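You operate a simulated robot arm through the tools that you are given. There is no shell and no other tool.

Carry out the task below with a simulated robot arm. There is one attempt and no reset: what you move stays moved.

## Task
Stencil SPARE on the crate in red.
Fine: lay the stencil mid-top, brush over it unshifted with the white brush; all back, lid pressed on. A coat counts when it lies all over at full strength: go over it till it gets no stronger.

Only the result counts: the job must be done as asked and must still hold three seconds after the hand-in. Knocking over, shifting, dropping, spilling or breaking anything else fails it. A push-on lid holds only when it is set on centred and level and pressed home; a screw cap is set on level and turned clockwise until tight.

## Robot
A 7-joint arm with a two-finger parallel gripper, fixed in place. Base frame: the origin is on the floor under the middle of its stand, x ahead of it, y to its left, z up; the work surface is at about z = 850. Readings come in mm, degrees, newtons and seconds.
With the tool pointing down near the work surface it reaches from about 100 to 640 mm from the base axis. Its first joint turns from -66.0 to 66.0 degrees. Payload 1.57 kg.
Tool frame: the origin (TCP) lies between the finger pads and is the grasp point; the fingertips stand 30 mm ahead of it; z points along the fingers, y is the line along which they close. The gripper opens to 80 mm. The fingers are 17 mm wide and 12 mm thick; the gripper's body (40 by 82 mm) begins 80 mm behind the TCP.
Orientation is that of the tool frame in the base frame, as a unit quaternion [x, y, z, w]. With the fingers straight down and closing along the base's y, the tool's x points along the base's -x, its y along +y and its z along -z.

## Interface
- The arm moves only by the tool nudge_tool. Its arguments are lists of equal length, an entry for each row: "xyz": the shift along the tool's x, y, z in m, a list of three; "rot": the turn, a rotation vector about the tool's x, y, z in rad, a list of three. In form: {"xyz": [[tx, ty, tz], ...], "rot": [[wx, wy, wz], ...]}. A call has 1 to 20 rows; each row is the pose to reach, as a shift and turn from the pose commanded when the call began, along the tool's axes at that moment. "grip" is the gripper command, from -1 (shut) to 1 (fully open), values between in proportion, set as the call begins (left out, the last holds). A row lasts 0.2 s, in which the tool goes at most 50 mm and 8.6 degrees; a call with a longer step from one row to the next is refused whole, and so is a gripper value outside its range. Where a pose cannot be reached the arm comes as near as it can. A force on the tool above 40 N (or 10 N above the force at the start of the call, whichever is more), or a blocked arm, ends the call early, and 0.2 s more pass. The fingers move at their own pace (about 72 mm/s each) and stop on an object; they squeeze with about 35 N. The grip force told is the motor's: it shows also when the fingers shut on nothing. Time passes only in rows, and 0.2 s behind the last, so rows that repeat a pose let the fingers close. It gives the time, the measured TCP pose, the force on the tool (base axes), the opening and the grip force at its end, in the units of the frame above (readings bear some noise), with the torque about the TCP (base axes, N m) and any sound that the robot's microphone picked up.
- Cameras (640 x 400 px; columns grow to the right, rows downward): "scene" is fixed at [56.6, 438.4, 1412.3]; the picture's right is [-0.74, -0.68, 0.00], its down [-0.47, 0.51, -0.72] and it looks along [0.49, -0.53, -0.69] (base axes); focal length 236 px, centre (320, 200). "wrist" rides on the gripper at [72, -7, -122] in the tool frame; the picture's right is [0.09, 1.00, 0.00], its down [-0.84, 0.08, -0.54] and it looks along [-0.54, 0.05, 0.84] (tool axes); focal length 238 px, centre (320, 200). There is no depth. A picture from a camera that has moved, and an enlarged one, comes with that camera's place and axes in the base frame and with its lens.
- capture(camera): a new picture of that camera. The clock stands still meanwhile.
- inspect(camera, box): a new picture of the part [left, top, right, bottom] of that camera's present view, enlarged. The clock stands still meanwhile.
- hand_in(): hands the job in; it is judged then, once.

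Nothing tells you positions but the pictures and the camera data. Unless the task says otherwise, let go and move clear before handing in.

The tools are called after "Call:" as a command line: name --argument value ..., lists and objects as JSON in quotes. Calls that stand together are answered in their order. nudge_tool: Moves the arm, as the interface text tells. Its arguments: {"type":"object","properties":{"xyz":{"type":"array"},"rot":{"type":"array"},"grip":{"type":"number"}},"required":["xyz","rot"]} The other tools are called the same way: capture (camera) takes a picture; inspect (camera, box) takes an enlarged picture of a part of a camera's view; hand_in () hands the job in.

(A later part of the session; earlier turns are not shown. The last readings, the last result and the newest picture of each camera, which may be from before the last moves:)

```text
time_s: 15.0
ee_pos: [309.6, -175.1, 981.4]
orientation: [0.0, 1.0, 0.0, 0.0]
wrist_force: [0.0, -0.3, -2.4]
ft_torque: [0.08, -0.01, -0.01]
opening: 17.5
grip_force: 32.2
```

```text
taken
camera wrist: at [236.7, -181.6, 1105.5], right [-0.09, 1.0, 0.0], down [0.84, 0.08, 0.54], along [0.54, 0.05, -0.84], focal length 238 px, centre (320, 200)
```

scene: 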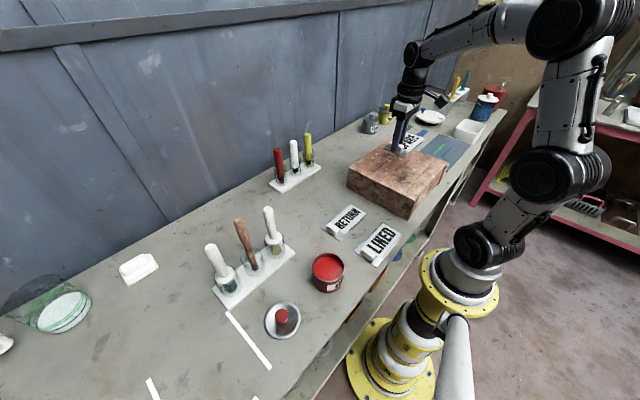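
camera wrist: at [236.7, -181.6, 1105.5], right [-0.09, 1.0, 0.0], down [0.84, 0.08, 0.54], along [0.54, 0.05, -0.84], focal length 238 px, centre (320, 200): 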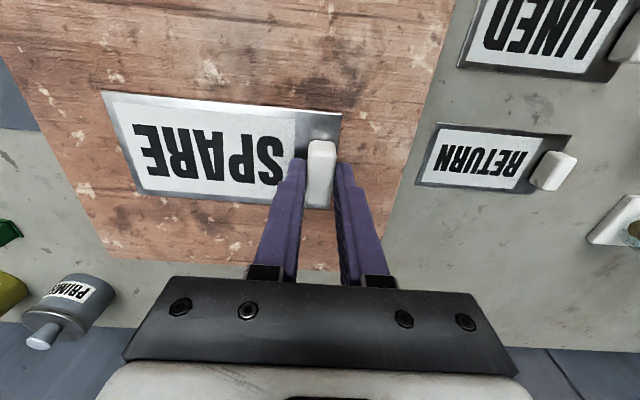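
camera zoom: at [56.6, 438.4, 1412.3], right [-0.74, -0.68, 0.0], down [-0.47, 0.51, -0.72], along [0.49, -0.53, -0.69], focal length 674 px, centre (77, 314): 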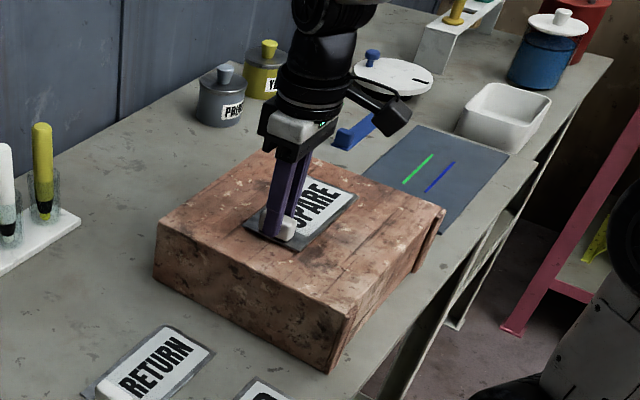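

Nothing touches yet at TCP z≈981 and the plate is centred on the crate. I'll lower in small steps and watch the force.

Call:
nudge_tool --xyz '[[0, 0, 0.002], [0, 0, 0.004], [0, 0, 0.005], [0, 0, 0.005]]' --rot '[[0, 0, 0], [0, 0, 0], [0, 0, 0], [0, 0, 0]]'

Call:
inspect --camera "scene" --box '[380, 120, 430, 160]'

```text
time_s: 16.0
ee_pos: [310.4, -175.1, 979.3]
orientation: [0.0, 1.0, 0.0, 0.001]
wrist_force: [-2.5, 7.6, 23.2]
ft_torque: [0.19, 0.55, -0.06]
opening: 17.6
grip_force: 32.5
```

```text
10.00 times, centred on (405, 140) of scene
camera zoom: at [56.3, 438.7, 1412.2], right [-0.74, -0.68, 0.0], down [-0.47, 0.51, -0.73], along [0.49, -0.53, -0.69], focal length 2358 px, centre (-530, 800)
```

zoom: 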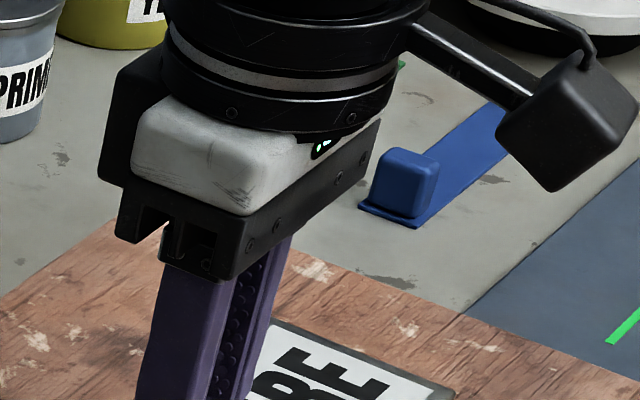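

Contact at TCP z≈979.5, so the crate top is near z≈941. The push is a little hard, so I'll ease up about 3 mm.

Call:
nudge_tool --xyz '[[0, 0, -0.0015], [0, 0, -0.003], [0, 0, -0.003]]' --rot '[[0, 0, 0], [0, 0, 0], [0, 0, 0]]'

Call:
capture --camera "wrist"

```text
time_s: 16.8
ee_pos: [308.9, -175.3, 978.9]
orientation: [0.0, 1.0, 0.001, -0.001]
wrist_force: [1.5, -1.0, 2.7]
ft_torque: [-0.17, -0.17, 0.01]
opening: 17.6
grip_force: 32.6
```

```text
taken
camera wrist: at [236.4, -181.8, 1102.7], right [-0.09, 1.0, 0.0], down [0.84, 0.08, 0.54], along [0.54, 0.05, -0.84], focal length 238 px, centre (320, 200)
```

wrist: 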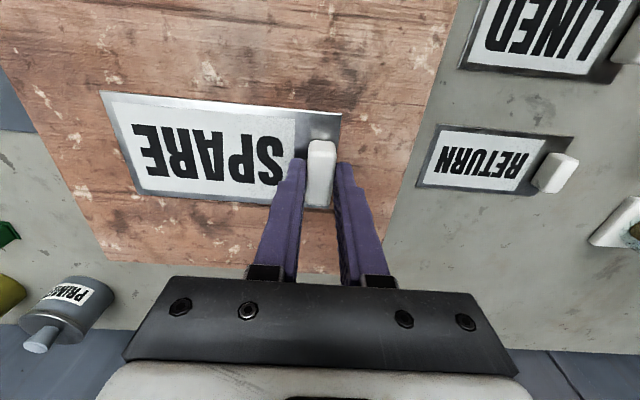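

The plate rests on the crate with about 5 N. I'll open the fingers partway and then lift away.

Call:
nudge_tool --xyz '[[0, 0, 0], [0, 0, 0], [0, 0, 0]]' --rot '[[0, 0, 0], [0, 0, 0], [0, 0, 0]]' --grip 0.0

Call:
nudge_tool --xyz '[[0, 0, -0.01], [0, 0, -0.03], [0, 0, -0.06], [0, 0, -0.1], [0, 0, -0.13], [0, 0, -0.13]]' --rot '[[0, 0, 0], [0, 0, 0], [0, 0, 0], [0, 0, 0], [0, 0, 0], [0, 0, 0]]'

Call:
capture --camera "wrist"

Call:
inspect --camera "scene" --box '[335, 120, 455, 230]'

```text
time_s: 17.6
ee_pos: [309.9, -175.5, 978.7]
orientation: [0.0, 1.0, 0.0, 0.0]
wrist_force: [0.3, -0.4, 1.6]
ft_torque: [0.02, 0.0, -0.03]
opening: 39.9
grip_force: 0.1
```

```text
time_s: 19.0
ee_pos: [309.0, -173.9, 1109.0]
orientation: [0.001, 1.0, 0.0, 0.0]
wrist_force: [0.5, 0.3, 0.1]
ft_torque: [0.01, -0.01, -0.02]
opening: 39.9
grip_force: 0.2
```

```text
taken
camera wrist: at [235.3, -180.2, 1232.5], right [-0.09, 1.0, 0.0], down [0.84, 0.08, 0.54], along [0.54, 0.05, -0.84], focal length 238 px, centre (320, 200)
```

wrist: 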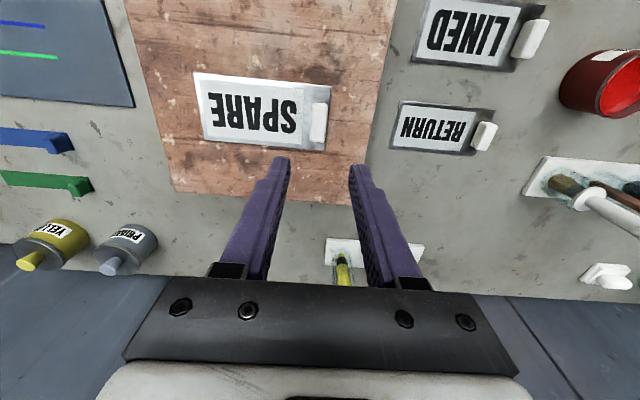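

```text
3.64 times, centred on (395, 175) of scene
camera zoom: at [56.6, 438.4, 1412.3], right [-0.74, -0.68, 0.0], down [-0.47, 0.51, -0.72], along [0.49, -0.53, -0.69], focal length 857 px, centre (47, 291)
```

zoom: 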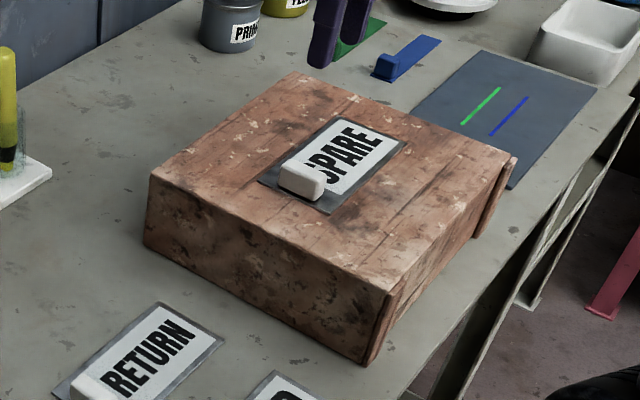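

The stencil lies flat mid-crate. I'll zoom in to record its exact place and the letter extents.

Call:
inspect --camera "wrist" --box '[180, 60, 340, 160]'

Call:
inspect --camera "wrist" --box '[110, 0, 410, 220]'

Call:
inspect --camera "scene" --box '[370, 140, 430, 190]'

```text
4.00 times, centred on (260, 110) of wrist
camera zoom: at [235.3, -180.2, 1232.5], right [-0.09, 1.0, 0.0], down [0.84, 0.08, 0.54], along [0.54, 0.05, -0.84], focal length 953 px, centre (560, 560)
```

zoom: 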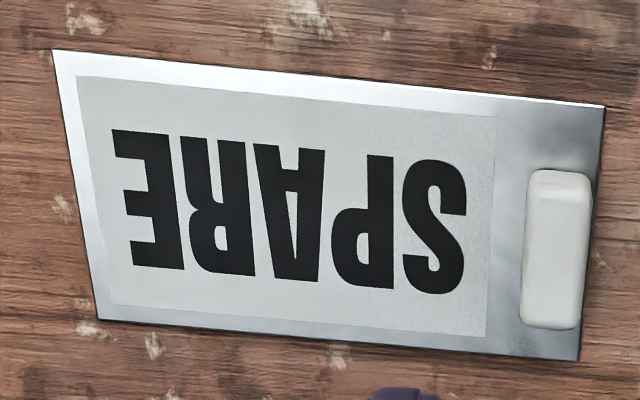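

```text
1.82 times, centred on (260, 110) of wrist
camera zoom: at [235.3, -180.2, 1232.5], right [-0.09, 1.0, 0.0], down [0.84, 0.08, 0.54], along [0.54, 0.05, -0.84], focal length 433 px, centre (429, 364)
```

zoom: 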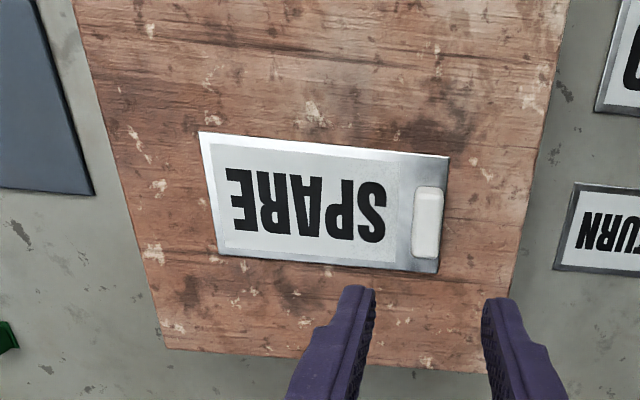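

```text
8.00 times, centred on (400, 165) of scene
camera zoom: at [56.6, 438.4, 1412.3], right [-0.74, -0.68, 0.0], down [-0.47, 0.51, -0.72], along [0.49, -0.53, -0.69], focal length 1886 px, centre (-320, 480)
```

zoom: 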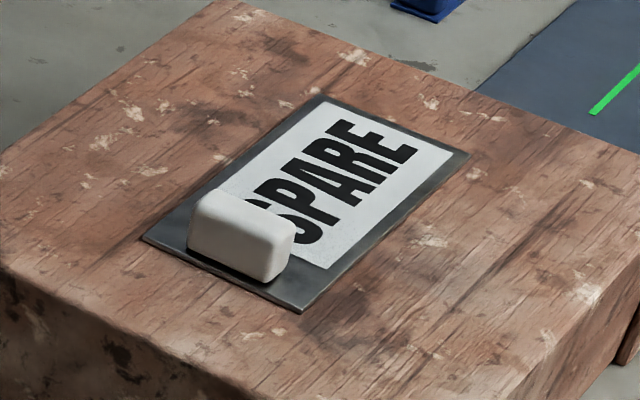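

The stencil is at x 270–345, y −314…−165, centred (307.6,−239.6), with letters at x 288–328, y −301…−201. Now I'll go to the tan-bristled white brush near (392,245).

Call:
nudge_tool --xyz '[[0, 0.035, -0.02], [0, 0.07, -0.03], [0, 0.11, -0.03], [0, 0.15, -0.03], [0, 0.19, -0.03], [0, 0.23, -0.03], [0, 0.27, -0.03], [-0.01, 0.31, -0.03], [-0.02, 0.35, -0.03], [-0.03, 0.39, -0.03], [-0.03, 0.42, -0.03], [-0.03, 0.42, -0.03]]' --rot '[[0, 0, 0], [0, 0, 0], [0, 0, 0], [0, 0, 0], [0, 0, 0], [0, 0, 0], [0, 0, 0], [0, 0, 0], [0, 0, 0], [0, 0, 0], [0, 0, 0], [0, 0, 0]]' --grip 1

Call:
capture --camera "wrist"

Call:
capture --camera "scene"

```text
time_s: 21.6
ee_pos: [337.7, 244.5, 1139.9]
orientation: [0.0, 1.0, 0.0, 0.0]
wrist_force: [-0.1, 0.5, 0.9]
ft_torque: [-0.03, 0.0, 0.02]
opening: 79.9
grip_force: 0.2
```

```text
taken
camera wrist: at [265.7, 237.7, 1262.9], right [-0.09, 1.0, 0.0], down [0.84, 0.08, 0.54], along [0.54, 0.05, -0.84], focal length 238 px, centre (320, 200)
```

wrist: 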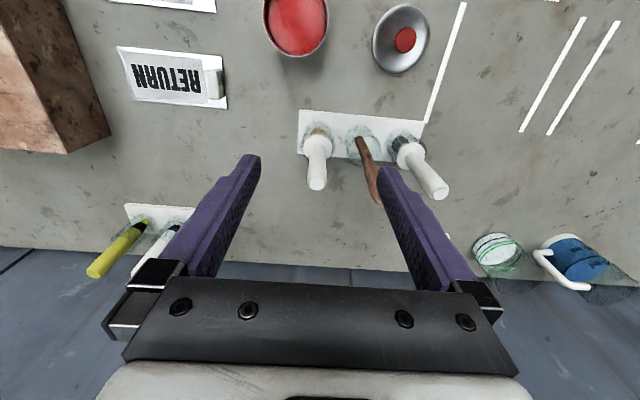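

```text
taken
```

scene: 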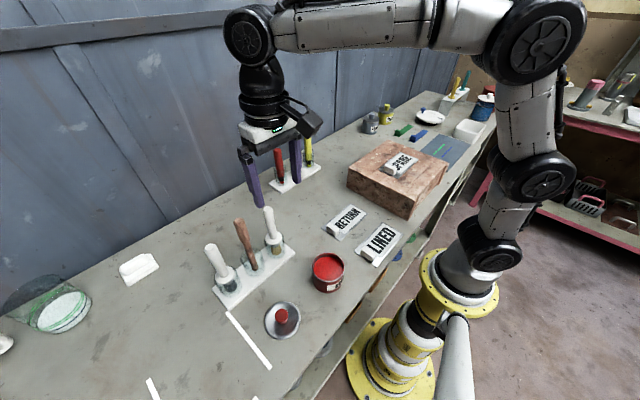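

Call:
inspect --camera "wrist" --box '[280, 90, 460, 210]'

Call:
inspect --camera "wrist" --box '[250, 0, 450, 90]'

Call:
inspect --camera "scene" --box '[250, 195, 310, 265]'

```text
3.33 times, centred on (370, 150) of wrist
camera zoom: at [265.7, 237.7, 1262.9], right [-0.09, 1.0, 0.0], down [0.84, 0.08, 0.54], along [0.54, 0.05, -0.84], focal length 794 px, centre (153, 367)
```

zoom: 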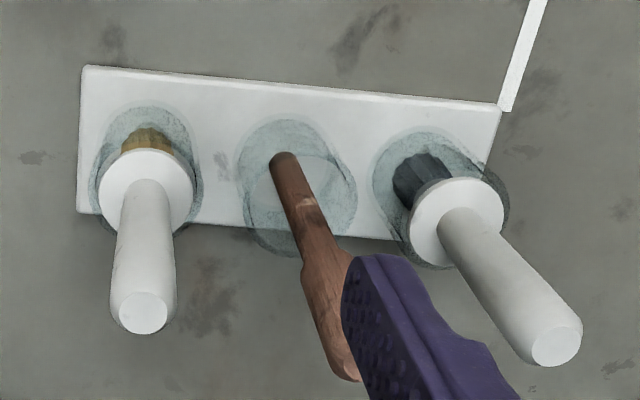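

```text
3.20 times, centred on (350, 45) of wrist
camera zoom: at [265.7, 237.7, 1262.9], right [-0.09, 1.0, 0.0], down [0.84, 0.08, 0.54], along [0.54, 0.05, -0.84], focal length 763 px, centre (224, 696)
```

zoom: 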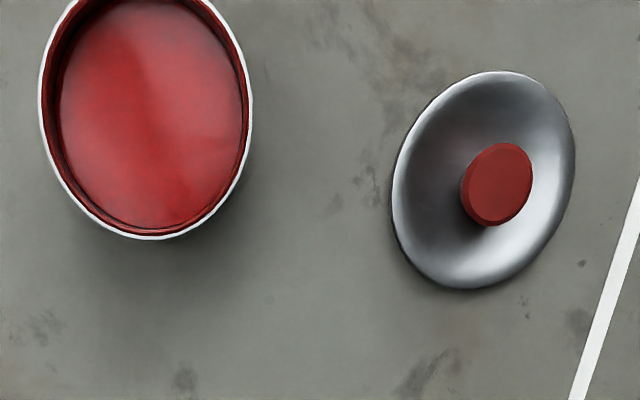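

```text
5.71 times, centred on (280, 230) of scene
camera zoom: at [56.6, 438.4, 1412.3], right [-0.74, -0.68, 0.0], down [-0.47, 0.51, -0.72], along [0.49, -0.53, -0.69], focal length 1347 px, centre (549, 29)
```

zoom: 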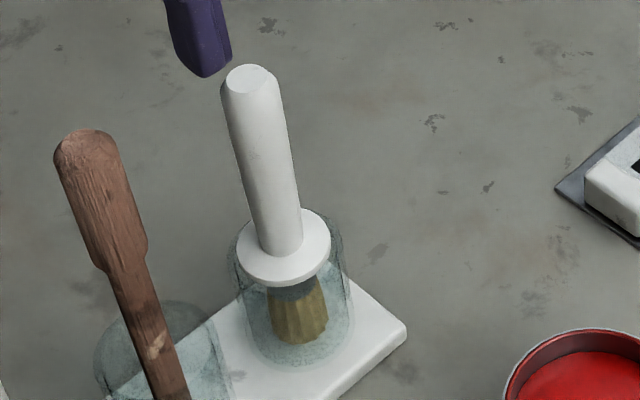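

The tan-bristled brush stands vertically with its axis at about (391,245.7), handle top z≈1034 and handle ≈22 mm thick. I'll narrow the gripper to 50 mm to clear the stick and come in directly above it.

Call:
nudge_tool --xyz '[[-0.025, 0.001, 0], [-0.0525, 0.0014, 0], [-0.0525, 0.0014, 0.03], [-0.0525, 0.0014, 0.06], [-0.0525, 0.0014, 0.06]]' --rot '[[0, 0, 0], [0, 0, 0], [0, 0, 0], [0, 0, 0], [0, 0, 0]]' --grip 0.25

Call:
capture --camera "wrist"

Call:
inspect --camera "scene" --box '[210, 150, 310, 270]'

```text
time_s: 22.8
ee_pos: [392.2, 247.3, 1078.1]
orientation: [0.0, 1.0, -0.001, 0.0]
wrist_force: [0.4, 0.6, 1.0]
ft_torque: [0.01, 0.01, -0.02]
opening: 50.0
grip_force: 0.0
```

```text
taken
camera wrist: at [320.1, 240.8, 1201.5], right [-0.09, 1.0, 0.0], down [0.84, 0.08, 0.54], along [0.54, 0.05, -0.84], focal length 238 px, centre (320, 200)
```

wrist: 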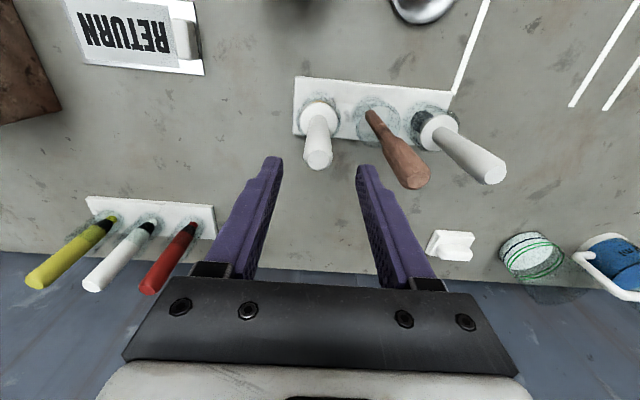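

```text
3.33 times, centred on (260, 210) of scene
camera zoom: at [56.6, 438.4, 1412.3], right [-0.74, -0.68, 0.0], down [-0.47, 0.51, -0.72], along [0.49, -0.53, -0.69], focal length 786 px, centre (520, 167)
```

zoom: 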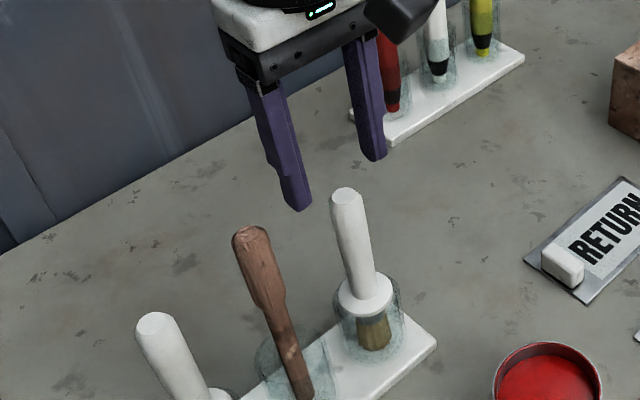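

Call:
inspect --camera "wrist" --box '[270, 70, 450, 200]'

```text
3.08 times, centred on (360, 135) of wrist
camera zoom: at [320.1, 240.8, 1201.5], right [-0.09, 1.0, 0.0], down [0.84, 0.08, 0.54], along [0.54, 0.05, -0.84], focal length 733 px, centre (197, 400)
```

zoom: 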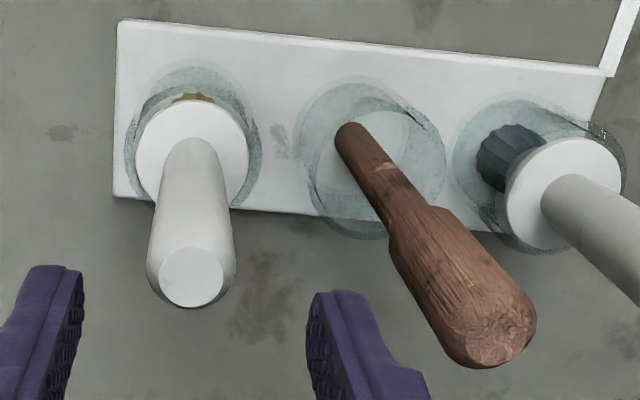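

The handle is at (391.5,245.6); I'll correct by about 1.5 mm in each axis and descend to TCP z≈988.

Call:
nudge_tool --xyz '[[0.0012, -0.0016, 0.01], [0.0012, -0.0016, 0.035], [0.0012, -0.0016, 0.06], [0.0012, -0.0016, 0.08], [0.0012, -0.0016, 0.09], [0.0012, -0.0016, 0.09]]' --rot '[[0, 0, 0], [0, 0, 0], [0, 0, 0], [0, 0, 0], [0, 0, 0], [0, 0, 0]]'

Call:
capture --camera "wrist"

Call:
inspect --camera "scene" --box '[210, 180, 310, 280]'

```text
time_s: 24.2
ee_pos: [390.5, 246.0, 988.7]
orientation: [0.0, 1.0, 0.001, 0.0]
wrist_force: [-0.3, -0.2, -0.7]
ft_torque: [-0.01, 0.02, -0.02]
opening: 49.7
grip_force: 0.0
```

```text
taken
camera wrist: at [317.7, 238.7, 1111.3], right [-0.09, 1.0, 0.0], down [0.84, 0.08, 0.54], along [0.54, 0.05, -0.84], focal length 238 px, centre (320, 200)
```

wrist: 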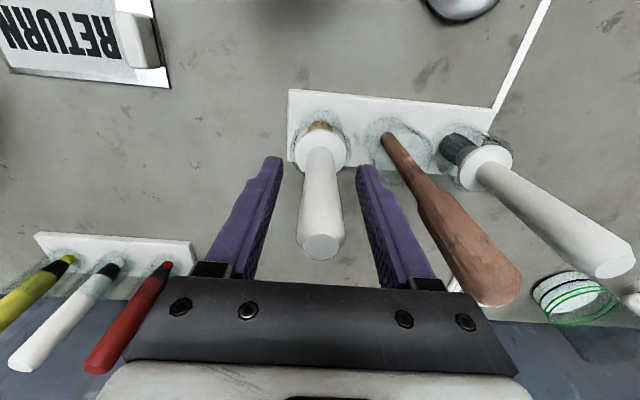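

```text
4.00 times, centred on (260, 230) of scene
camera zoom: at [56.6, 438.4, 1412.3], right [-0.74, -0.68, 0.0], down [-0.47, 0.51, -0.72], along [0.49, -0.53, -0.69], focal length 943 px, centre (560, 80)
```

zoom: 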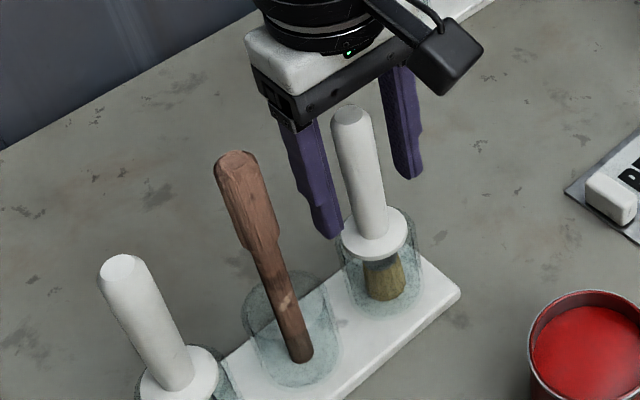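

The handle is between the fingers. I'll close on it.

Call:
nudge_tool --xyz '[[0, 0, 0], [0, 0, 0], [0, 0, 0], [0, 0, 0]]' --rot '[[0, 0, 0], [0, 0, 0], [0, 0, 0], [0, 0, 0]]' --grip -1

Call:
capture --camera "wrist"

Call:
inspect --camera "scene" --box '[210, 180, 310, 280]'

```text
time_s: 25.2
ee_pos: [390.7, 246.2, 988.5]
orientation: [0.0, 1.0, 0.0, 0.0]
wrist_force: [0.0, 0.3, 0.0]
ft_torque: [0.21, 0.0, 0.0]
opening: 21.6
grip_force: 34.3
```

```text
taken
camera wrist: at [317.7, 238.8, 1111.6], right [-0.09, 1.0, 0.0], down [0.84, 0.08, 0.54], along [0.54, 0.05, -0.84], focal length 238 px, centre (320, 200)
```

wrist: 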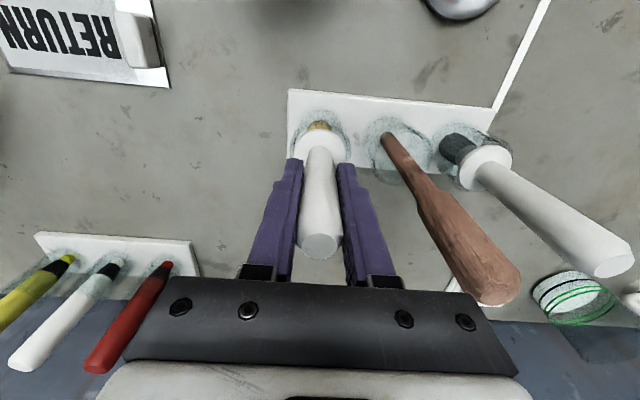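

```text
4.00 times, centred on (260, 230) of scene
camera zoom: at [56.6, 438.4, 1412.3], right [-0.74, -0.68, 0.0], down [-0.47, 0.51, -0.72], along [0.49, -0.53, -0.69], focal length 943 px, centre (560, 80)
```

zoom: 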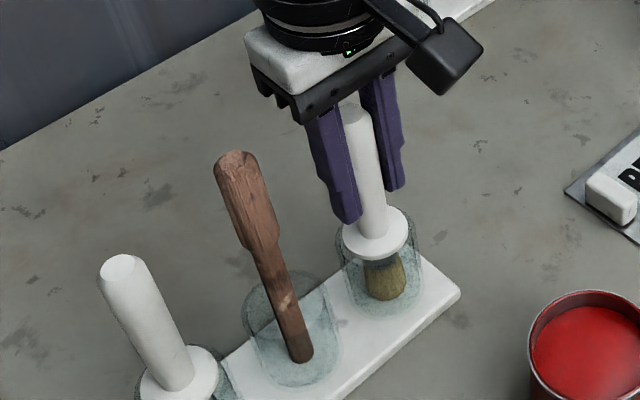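

Gripped at 21.6 mm; the brush home pose is TCP ≈ (390.6,246.1,988.6). I'll lift straight up out of the jar.

Call:
nudge_tool --xyz '[[0, 0, -0.01], [0, 0, -0.03], [0, 0, -0.055], [0, 0, -0.085], [0, 0, -0.115], [0, 0, -0.13], [0, 0, -0.13]]' --rot '[[0, 0, 0], [0, 0, 0], [0, 0, 0], [0, 0, 0], [0, 0, 0], [0, 0, 0], [0, 0, 0]]'

Call:
capture --camera "wrist"

Call:
capture --camera "scene"

Call:
inspect --camera "scene" --box '[210, 130, 330, 290]'

```text
time_s: 26.8
ee_pos: [390.6, 245.1, 1118.9]
orientation: [0.001, 1.0, 0.0, 0.0]
wrist_force: [0.8, 0.1, -1.2]
ft_torque: [-0.04, 0.03, 0.0]
opening: 21.8
grip_force: 35.0
```

```text
taken
camera wrist: at [317.8, 238.3, 1242.0], right [-0.09, 1.0, 0.0], down [0.84, 0.08, 0.54], along [0.54, 0.05, -0.84], focal length 238 px, centre (320, 200)
```

wrist: 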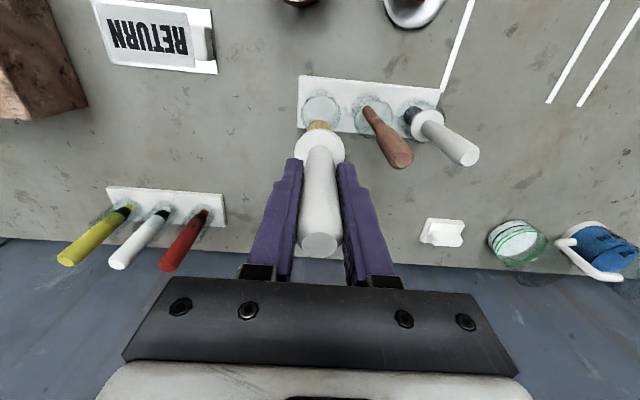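

```text
taken
```

scene: 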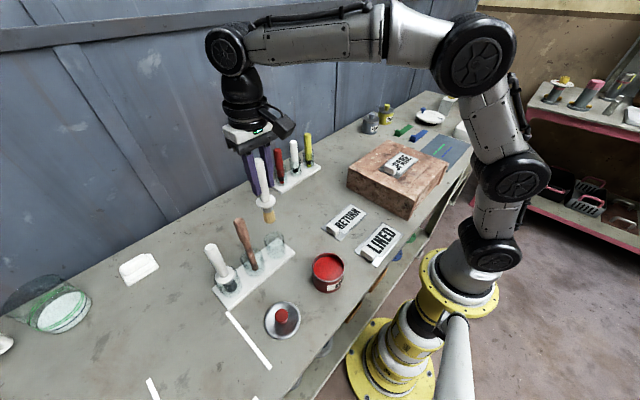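

```text
2.50 times, centred on (270, 210) of scene
camera zoom: at [56.6, 438.4, 1412.3], right [-0.74, -0.68, 0.0], down [-0.47, 0.51, -0.72], along [0.49, -0.53, -0.69], focal length 589 px, centre (445, 175)
```

zoom: 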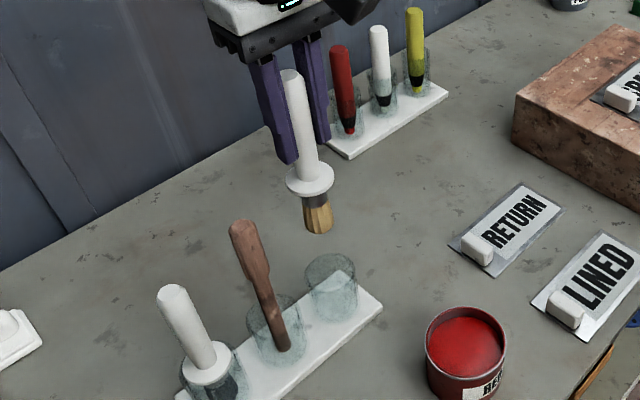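

The brush is clean and lifted; its tip hangs about 128 mm below the TCP. The pot's rim centre is near (239.5,206.5,909). I'll go above it and check alignment.

Call:
nudge_tool --xyz '[[0.038, -0.0097, 0], [0.076, -0.0193, 0], [0.114, -0.029, 0], [0.151, -0.0386, 0], [0.151, -0.0386, 0]]' --rot '[[0, 0, 0], [0, 0, 0], [0, 0, 0], [0, 0, 0], [0, 0, 0]]'

Call:
capture --camera "wrist"

Call:
inspect --camera "scene" --box '[250, 160, 390, 320]'

```text
time_s: 28.0
ee_pos: [239.6, 207.1, 1118.9]
orientation: [0.0, 1.0, 0.001, 0.0]
wrist_force: [0.0, 0.9, -0.5]
ft_torque: [0.05, 0.02, -0.01]
opening: 22.0
grip_force: 34.9
```

```text
taken
camera wrist: at [167.4, 201.0, 1241.7], right [-0.09, 1.0, 0.0], down [0.84, 0.08, 0.54], along [0.54, 0.05, -0.84], focal length 238 px, centre (320, 200)
```

wrist: 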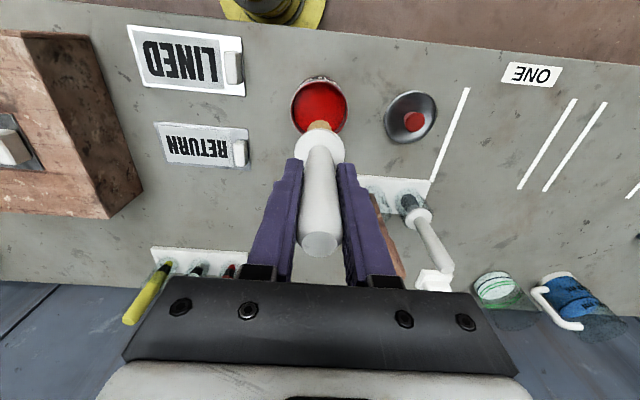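

```text
2.50 times, centred on (320, 240) of scene
camera zoom: at [56.6, 438.4, 1412.3], right [-0.74, -0.68, 0.0], down [-0.47, 0.51, -0.72], along [0.49, -0.53, -0.69], focal length 589 px, centre (320, 100)
```

zoom: 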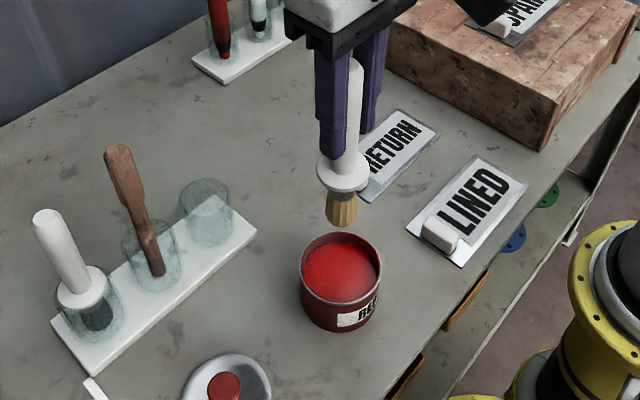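

Call:
inspect --camera "wrist" --box '[270, 60, 380, 170]'

Call:
inspect --camera "scene" --box '[295, 210, 365, 300]'

```text
3.64 times, centred on (325, 115) of wrist
camera zoom: at [167.4, 201.0, 1241.7], right [-0.09, 1.0, 0.0], down [0.84, 0.08, 0.54], along [0.54, 0.05, -0.84], focal length 867 px, centre (302, 509)
```

zoom: 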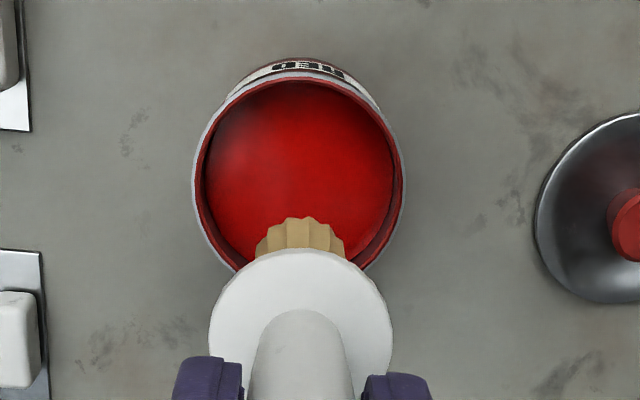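

```text
4.44 times, centred on (330, 255) of scene
camera zoom: at [56.6, 438.4, 1412.3], right [-0.74, -0.68, 0.0], down [-0.47, 0.51, -0.72], along [0.49, -0.53, -0.69], focal length 1048 px, centre (276, -44)
```

zoom: 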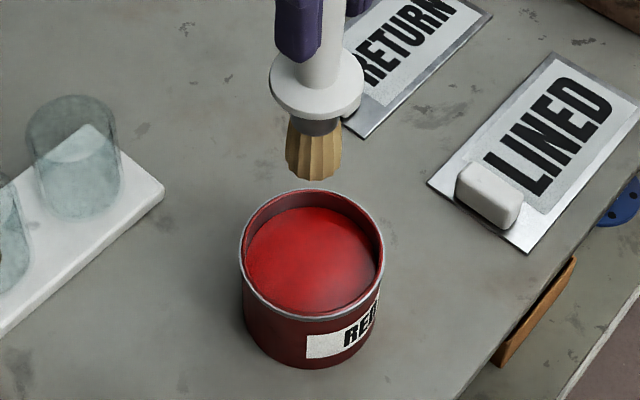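

The brush is over the pot, whose centre is ≈(241.5,206.8), with the rim at z≈909 and paint about 12 mm below it. I'll dip about 15 mm deep, then let it drain just above the paint.

Call:
nudge_tool --xyz '[[-0.001, 0, 0.03], [-0.001, 0, 0.06], [-0.001, 0, 0.085], [-0.001, 0, 0.1], [-0.001, 0, 0.108], [-0.001, 0, 0.108], [-0.001, 0, 0.108]]' --rot '[[0, 0, 0], [0, 0, 0], [0, 0, 0], [0, 0, 0], [0, 0, 0], [0, 0, 0], [0, 0, 0]]'

Call:
inspect --camera "scene" --box '[295, 210, 365, 300]'

Call:
inspect --camera "wrist" --box '[250, 60, 390, 170]'

```text
time_s: 29.6
ee_pos: [241.4, 207.1, 1009.7]
orientation: [0.0, 1.0, 0.0, 0.0]
wrist_force: [-0.3, -0.2, -0.9]
ft_torque: [0.01, 0.03, 0.0]
opening: 21.8
grip_force: 34.6
```

```text
4.44 times, centred on (330, 255) of scene
camera zoom: at [56.6, 438.4, 1412.3], right [-0.74, -0.68, 0.0], down [-0.47, 0.51, -0.72], along [0.49, -0.53, -0.69], focal length 1048 px, centre (276, -44)
```

zoom: 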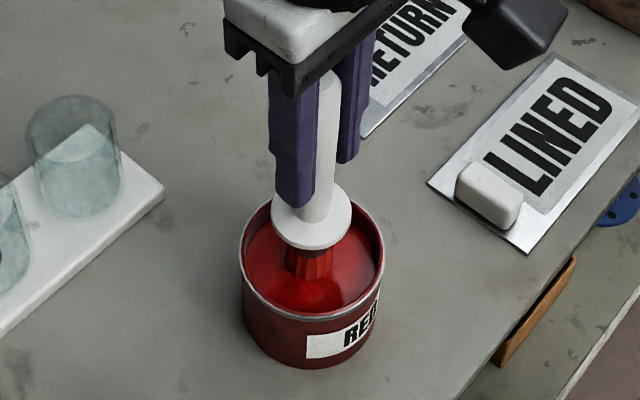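

```text
3.64 times, centred on (320, 115) of wrist
camera zoom: at [168.7, 199.3, 1133.9], right [-0.09, 1.0, 0.0], down [0.84, 0.08, 0.54], along [0.54, 0.05, -0.84], focal length 867 px, centre (320, 509)
```

zoom: 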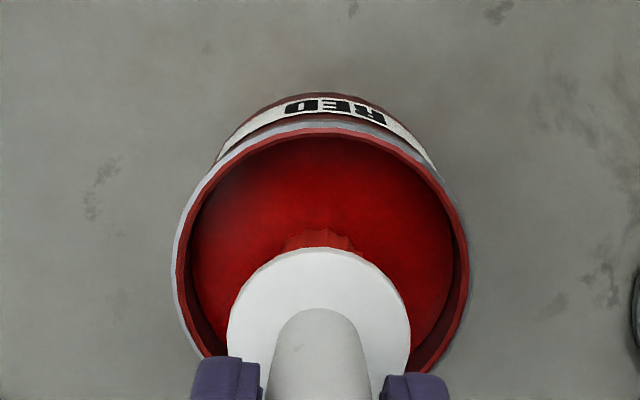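

The bristles have taken red paint. I'll lift slowly, let any drips fall inside the pot, and then raise it and look.

Call:
nudge_tool --xyz '[[0, 0, -0.008], [0, 0, -0.016], [0, 0, -0.022], [0, 0, -0.022], [0, 0, -0.022], [0, 0, -0.022], [0, 0, -0.022], [0, 0, -0.022], [0, 0, -0.022], [0, 0, -0.022], [0, 0, -0.04], [0, 0, -0.06], [0, 0, -0.09], [0, 0, -0.12], [0, 0, -0.12]]' --rot '[[0, 0, 0], [0, 0, 0], [0, 0, 0], [0, 0, 0], [0, 0, 0], [0, 0, 0], [0, 0, 0], [0, 0, 0], [0, 0, 0], [0, 0, 0], [0, 0, 0], [0, 0, 0], [0, 0, 0], [0, 0, 0], [0, 0, 0]]'

Call:
inspect --camera "scene" --box '[280, 180, 380, 300]'

Call:
inspect --camera "wrist" --box '[250, 60, 390, 170]'

```text
time_s: 32.8
ee_pos: [241.4, 206.8, 1130.6]
orientation: [0.001, 1.0, 0.0, 0.0]
wrist_force: [-0.5, 0.5, -0.7]
ft_torque: [0.01, 0.02, 0.05]
opening: 21.8
grip_force: 34.8
```

```text
3.33 times, centred on (330, 240) of scene
camera zoom: at [56.6, 438.4, 1412.3], right [-0.74, -0.68, 0.0], down [-0.47, 0.51, -0.72], along [0.49, -0.53, -0.69], focal length 786 px, centre (287, 67)
```

zoom: 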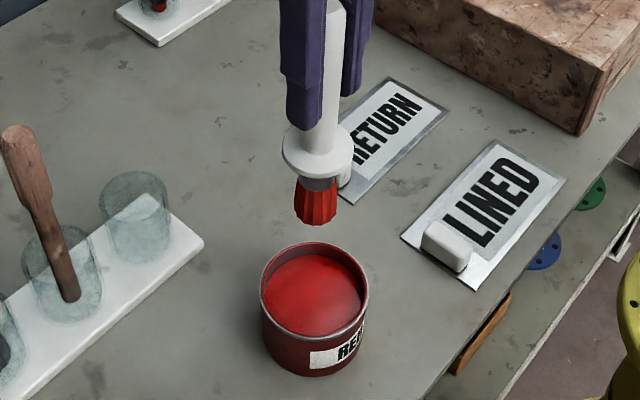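

```text
3.64 times, centred on (320, 115) of wrist
camera zoom: at [168.1, 200.2, 1253.5], right [-0.09, 1.0, 0.0], down [0.84, 0.08, 0.54], along [0.54, 0.05, -0.84], focal length 867 px, centre (320, 509)
```

zoom: 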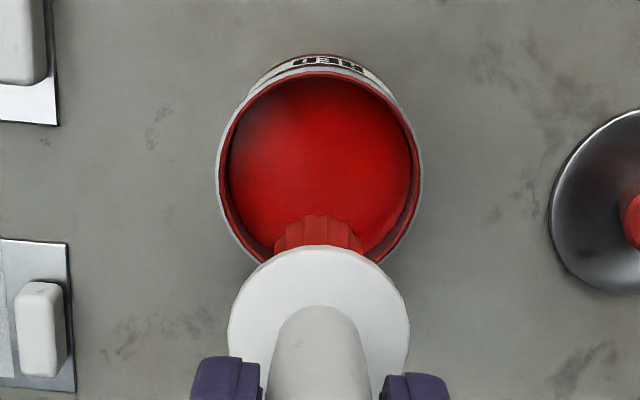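

The brush is loaded and not dripping. I'll carry it high over to the crate, stopping above the letter S end at about (300,−206).

Call:
nudge_tool --xyz '[[-0.005, -0.035, 0], [-0.01, -0.075, 0], [-0.015, -0.115, 0], [-0.02, -0.155, 0], [-0.025, -0.195, 0], [-0.03, -0.235, 0], [-0.035, -0.275, 0], [-0.04, -0.315, 0], [-0.05, -0.355, 0], [-0.056, -0.39, 0], [-0.058, -0.413, 0], [-0.058, -0.413, 0]]' --rot '[[0, 0, 0], [0, 0, 0], [0, 0, 0], [0, 0, 0], [0, 0, 0], [0, 0, 0], [0, 0, 0], [0, 0, 0], [0, 0, 0], [0, 0, 0], [0, 0, 0], [0, 0, 0]]'

Call:
capture --camera "wrist"

Call:
capture --camera "scene"

Call:
inspect --camera "scene" --box '[350, 100, 450, 200]'

```text
time_s: 35.4
ee_pos: [298.7, -207.1, 1131.7]
orientation: [0.0, 1.0, 0.0, 0.0]
wrist_force: [-0.2, 0.0, -0.5]
ft_torque: [0.01, 0.03, 0.02]
opening: 21.8
grip_force: 34.6
```

```text
taken
camera wrist: at [225.5, -214.2, 1254.6], right [-0.09, 1.0, 0.0], down [0.84, 0.08, 0.54], along [0.54, 0.05, -0.84], focal length 238 px, centre (320, 200)
```

wrist: 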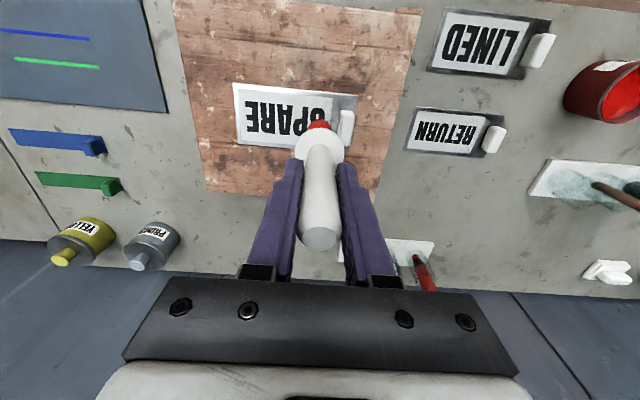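

```text
taken
```

scene: 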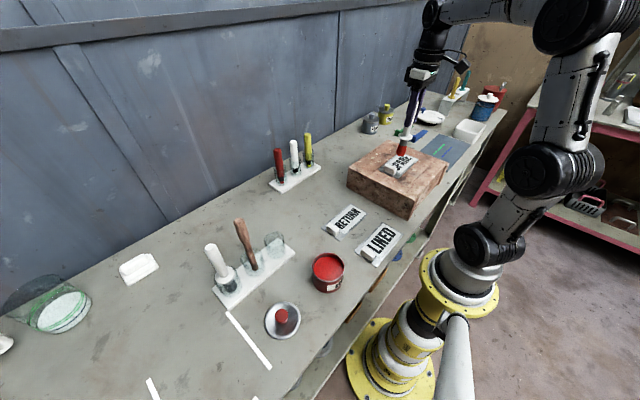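

```text
4.00 times, centred on (400, 150) of scene
camera zoom: at [56.6, 438.4, 1412.3], right [-0.74, -0.68, 0.0], down [-0.47, 0.51, -0.72], along [0.49, -0.53, -0.69], focal length 943 px, centre (0, 400)
```

zoom: 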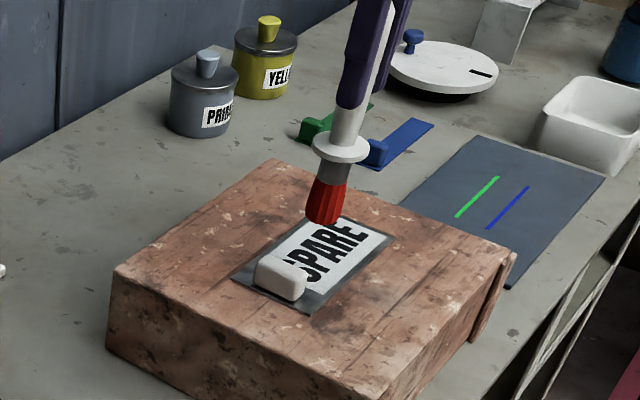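

The brush is above the S. I'll descend to just above the plate and then feel for contact.

Call:
nudge_tool --xyz '[[0, 0, 0.03], [0, 0, 0.05], [0, 0, 0.058], [0, 0, 0.058]]' --rot '[[0, 0, 0], [0, 0, 0], [0, 0, 0], [0, 0, 0]]'

Call:
inspect --camera "scene" --box '[370, 120, 430, 190]'

Call:
inspect --camera "wrist" --box '[220, 70, 400, 190]'

```text
time_s: 36.4
ee_pos: [298.0, -205.9, 1075.2]
orientation: [0.0, 1.0, -0.001, 0.002]
wrist_force: [-4.0, 2.5, 17.7]
ft_torque: [0.47, 0.48, 0.0]
opening: 22.0
grip_force: 34.8
```

```text
5.71 times, centred on (400, 155) of scene
camera zoom: at [56.3, 438.6, 1412.3], right [-0.74, -0.68, 0.0], down [-0.47, 0.51, -0.73], along [0.49, -0.53, -0.69], focal length 1347 px, centre (-137, 457)
```

zoom: 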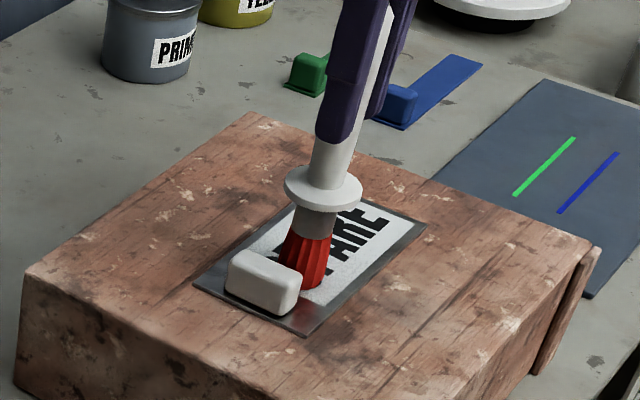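

```text
3.33 times, centred on (310, 130) of wrist
camera zoom: at [225.4, -213.6, 1197.8], right [-0.09, 1.0, 0.0], down [0.83, 0.08, 0.54], along [0.54, 0.05, -0.84], focal length 794 px, centre (353, 433)
```

zoom: 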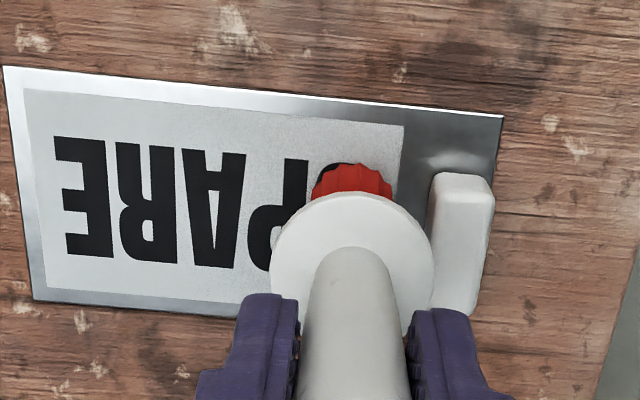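

Contact came at TCP z≈1075 with about 18 N, firmer than wanted. I'll lift and look at what the dab left and whether the stencil stayed put.

Call:
nudge_tool --xyz '[[0, 0, -0.005], [0, 0, -0.02], [0, 0, -0.02]]' --rot '[[0, 0, 0], [0, 0, 0], [0, 0, 0]]'

Call:
inspect --camera "scene" --box '[370, 120, 430, 190]'

Call:
inspect --camera "wrist" --box '[220, 70, 400, 190]'

```text
time_s: 37.2
ee_pos: [299.5, -207.3, 1092.0]
orientation: [-0.001, 1.0, 0.0, 0.0]
wrist_force: [-0.1, -0.8, -0.7]
ft_torque: [-0.02, 0.0, 0.03]
opening: 22.1
grip_force: 34.7
```

```text
5.71 times, centred on (400, 155) of scene
camera zoom: at [56.6, 438.4, 1412.3], right [-0.74, -0.68, 0.0], down [-0.47, 0.51, -0.72], along [0.49, -0.53, -0.69], focal length 1347 px, centre (-137, 457)
```

zoom: 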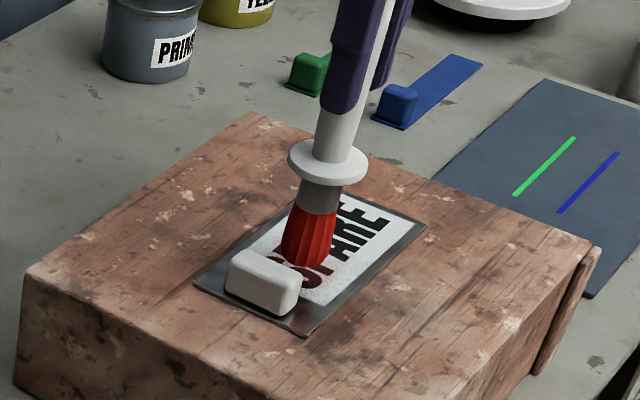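

```text
3.33 times, centred on (310, 130) of wrist
camera zoom: at [227.0, -212.6, 1215.3], right [-0.09, 1.0, 0.0], down [0.84, 0.08, 0.54], along [0.54, 0.05, -0.84], focal length 794 px, centre (353, 433)
```

zoom: 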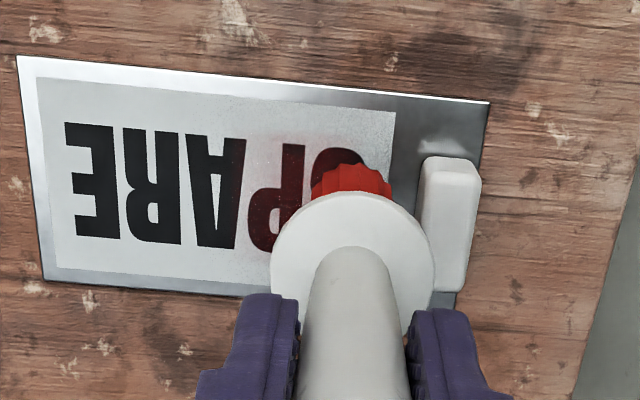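

The dab put down dark red over S and P, so dabbing works. I'll move aside to inspect how far the paint reached and whether the stencil moved.

Call:
nudge_tool --xyz '[[0, 0, -0.04], [0.04, 0.0, -0.04], [0.08, 0.0, -0.04], [0.1, 0.0, -0.04], [0.1, 0.0, -0.04]]' --rot '[[0, 0, 0], [0, 0, 0], [0, 0, 0], [0, 0, 0], [0, 0, 0]]'

Call:
capture --camera "wrist"

Call:
inspect --camera "scene" --box '[360, 120, 450, 190]'

```text
time_s: 38.4
ee_pos: [198.0, -205.8, 1134.1]
orientation: [0.0, 1.0, 0.0, 0.0]
wrist_force: [0.2, 0.5, -0.1]
ft_torque: [0.03, 0.0, 0.0]
opening: 22.0
grip_force: 34.9
```

```text
taken
camera wrist: at [126.1, -212.9, 1256.9], right [-0.09, 1.0, 0.0], down [0.84, 0.08, 0.54], along [0.54, 0.05, -0.84], focal length 238 px, centre (320, 200)
```

wrist: 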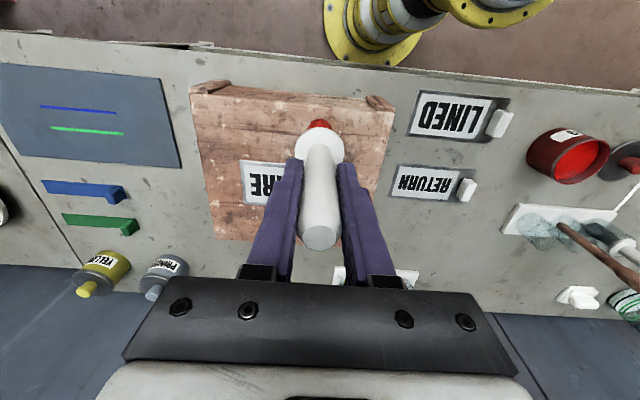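

```text
5.71 times, centred on (405, 155) of scene
camera zoom: at [56.6, 438.4, 1412.3], right [-0.74, -0.68, 0.0], down [-0.47, 0.51, -0.72], along [0.49, -0.53, -0.69], focal length 1347 px, centre (-166, 457)
```

zoom: 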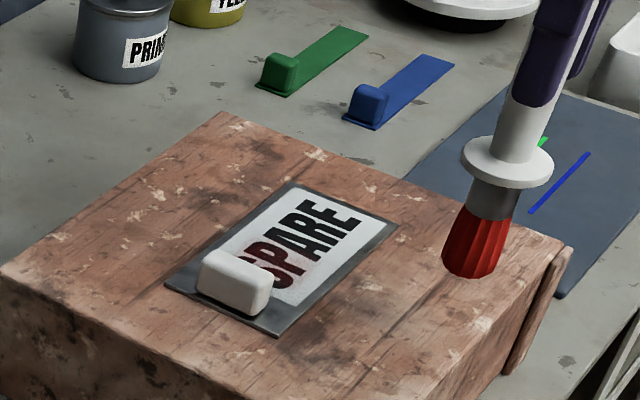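

Call:
inspect --camera "scene" --box '[380, 135, 430, 180]'

Call:
nudge_tool --xyz '[[-0.04, 0.03, 0], [-0.08, 0.06, 0], [-0.12, 0.09, 0], [-0.14, 0.1, 0], [-0.14, 0.1, 0]]' --rot '[[0, 0, 0], [0, 0, 0], [0, 0, 0], [0, 0, 0], [0, 0, 0]]'

Call:
capture --camera "wrist"

```text
8.89 times, centred on (405, 158) of scene
camera zoom: at [56.6, 438.4, 1412.3], right [-0.74, -0.68, 0.0], down [-0.47, 0.51, -0.72], along [0.49, -0.53, -0.69], focal length 2096 px, centre (-436, 578)
```

zoom: 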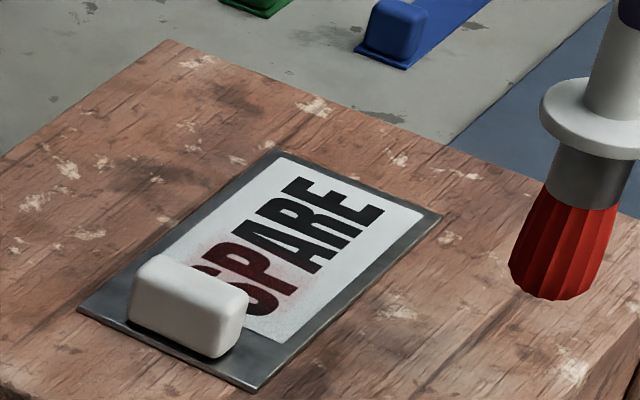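

```text
time_s: 39.6
ee_pos: [337.8, -105.3, 1130.8]
orientation: [0.0, 1.0, -0.001, 0.0]
wrist_force: [-0.1, 0.4, -0.2]
ft_torque: [0.05, 0.0, 0.01]
opening: 21.7
grip_force: 34.1
```

```text
taken
camera wrist: at [265.2, -111.4, 1254.5], right [-0.09, 1.0, 0.0], down [0.84, 0.08, 0.54], along [0.54, 0.05, -0.84], focal length 238 px, centre (320, 200)
```

wrist: 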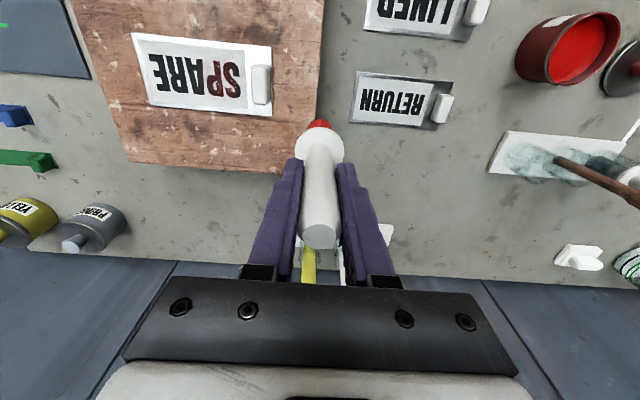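

Call:
inspect --camera "wrist" --box '[120, 20, 290, 130]'

Call:
inspect --camera "wrist" --box '[190, 40, 290, 120]'

```text
3.64 times, centred on (205, 75) of wrist
camera zoom: at [265.2, -111.4, 1254.5], right [-0.09, 1.0, 0.0], down [0.84, 0.08, 0.54], along [0.54, 0.05, -0.84], focal length 867 px, centre (738, 654)
```

zoom: 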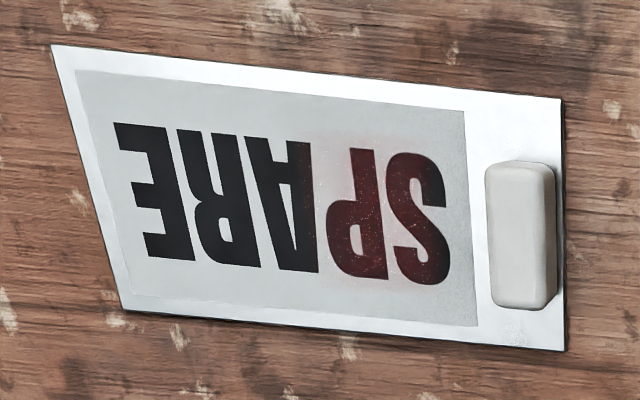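

```text
5.00 times, centred on (240, 80) of wrist
camera zoom: at [265.2, -111.4, 1254.5], right [-0.09, 1.0, 0.0], down [0.84, 0.08, 0.54], along [0.54, 0.05, -0.84], focal length 1192 px, centre (720, 800)
```

zoom: 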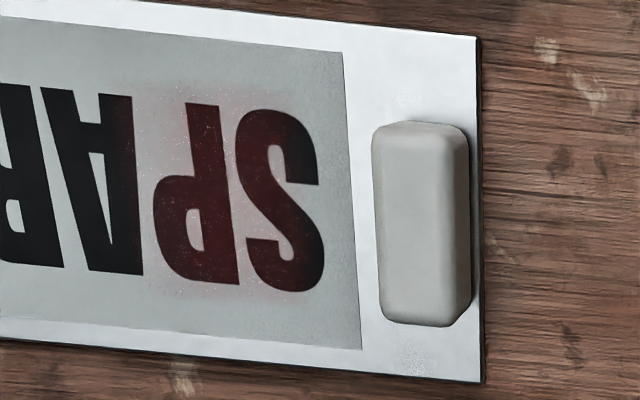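

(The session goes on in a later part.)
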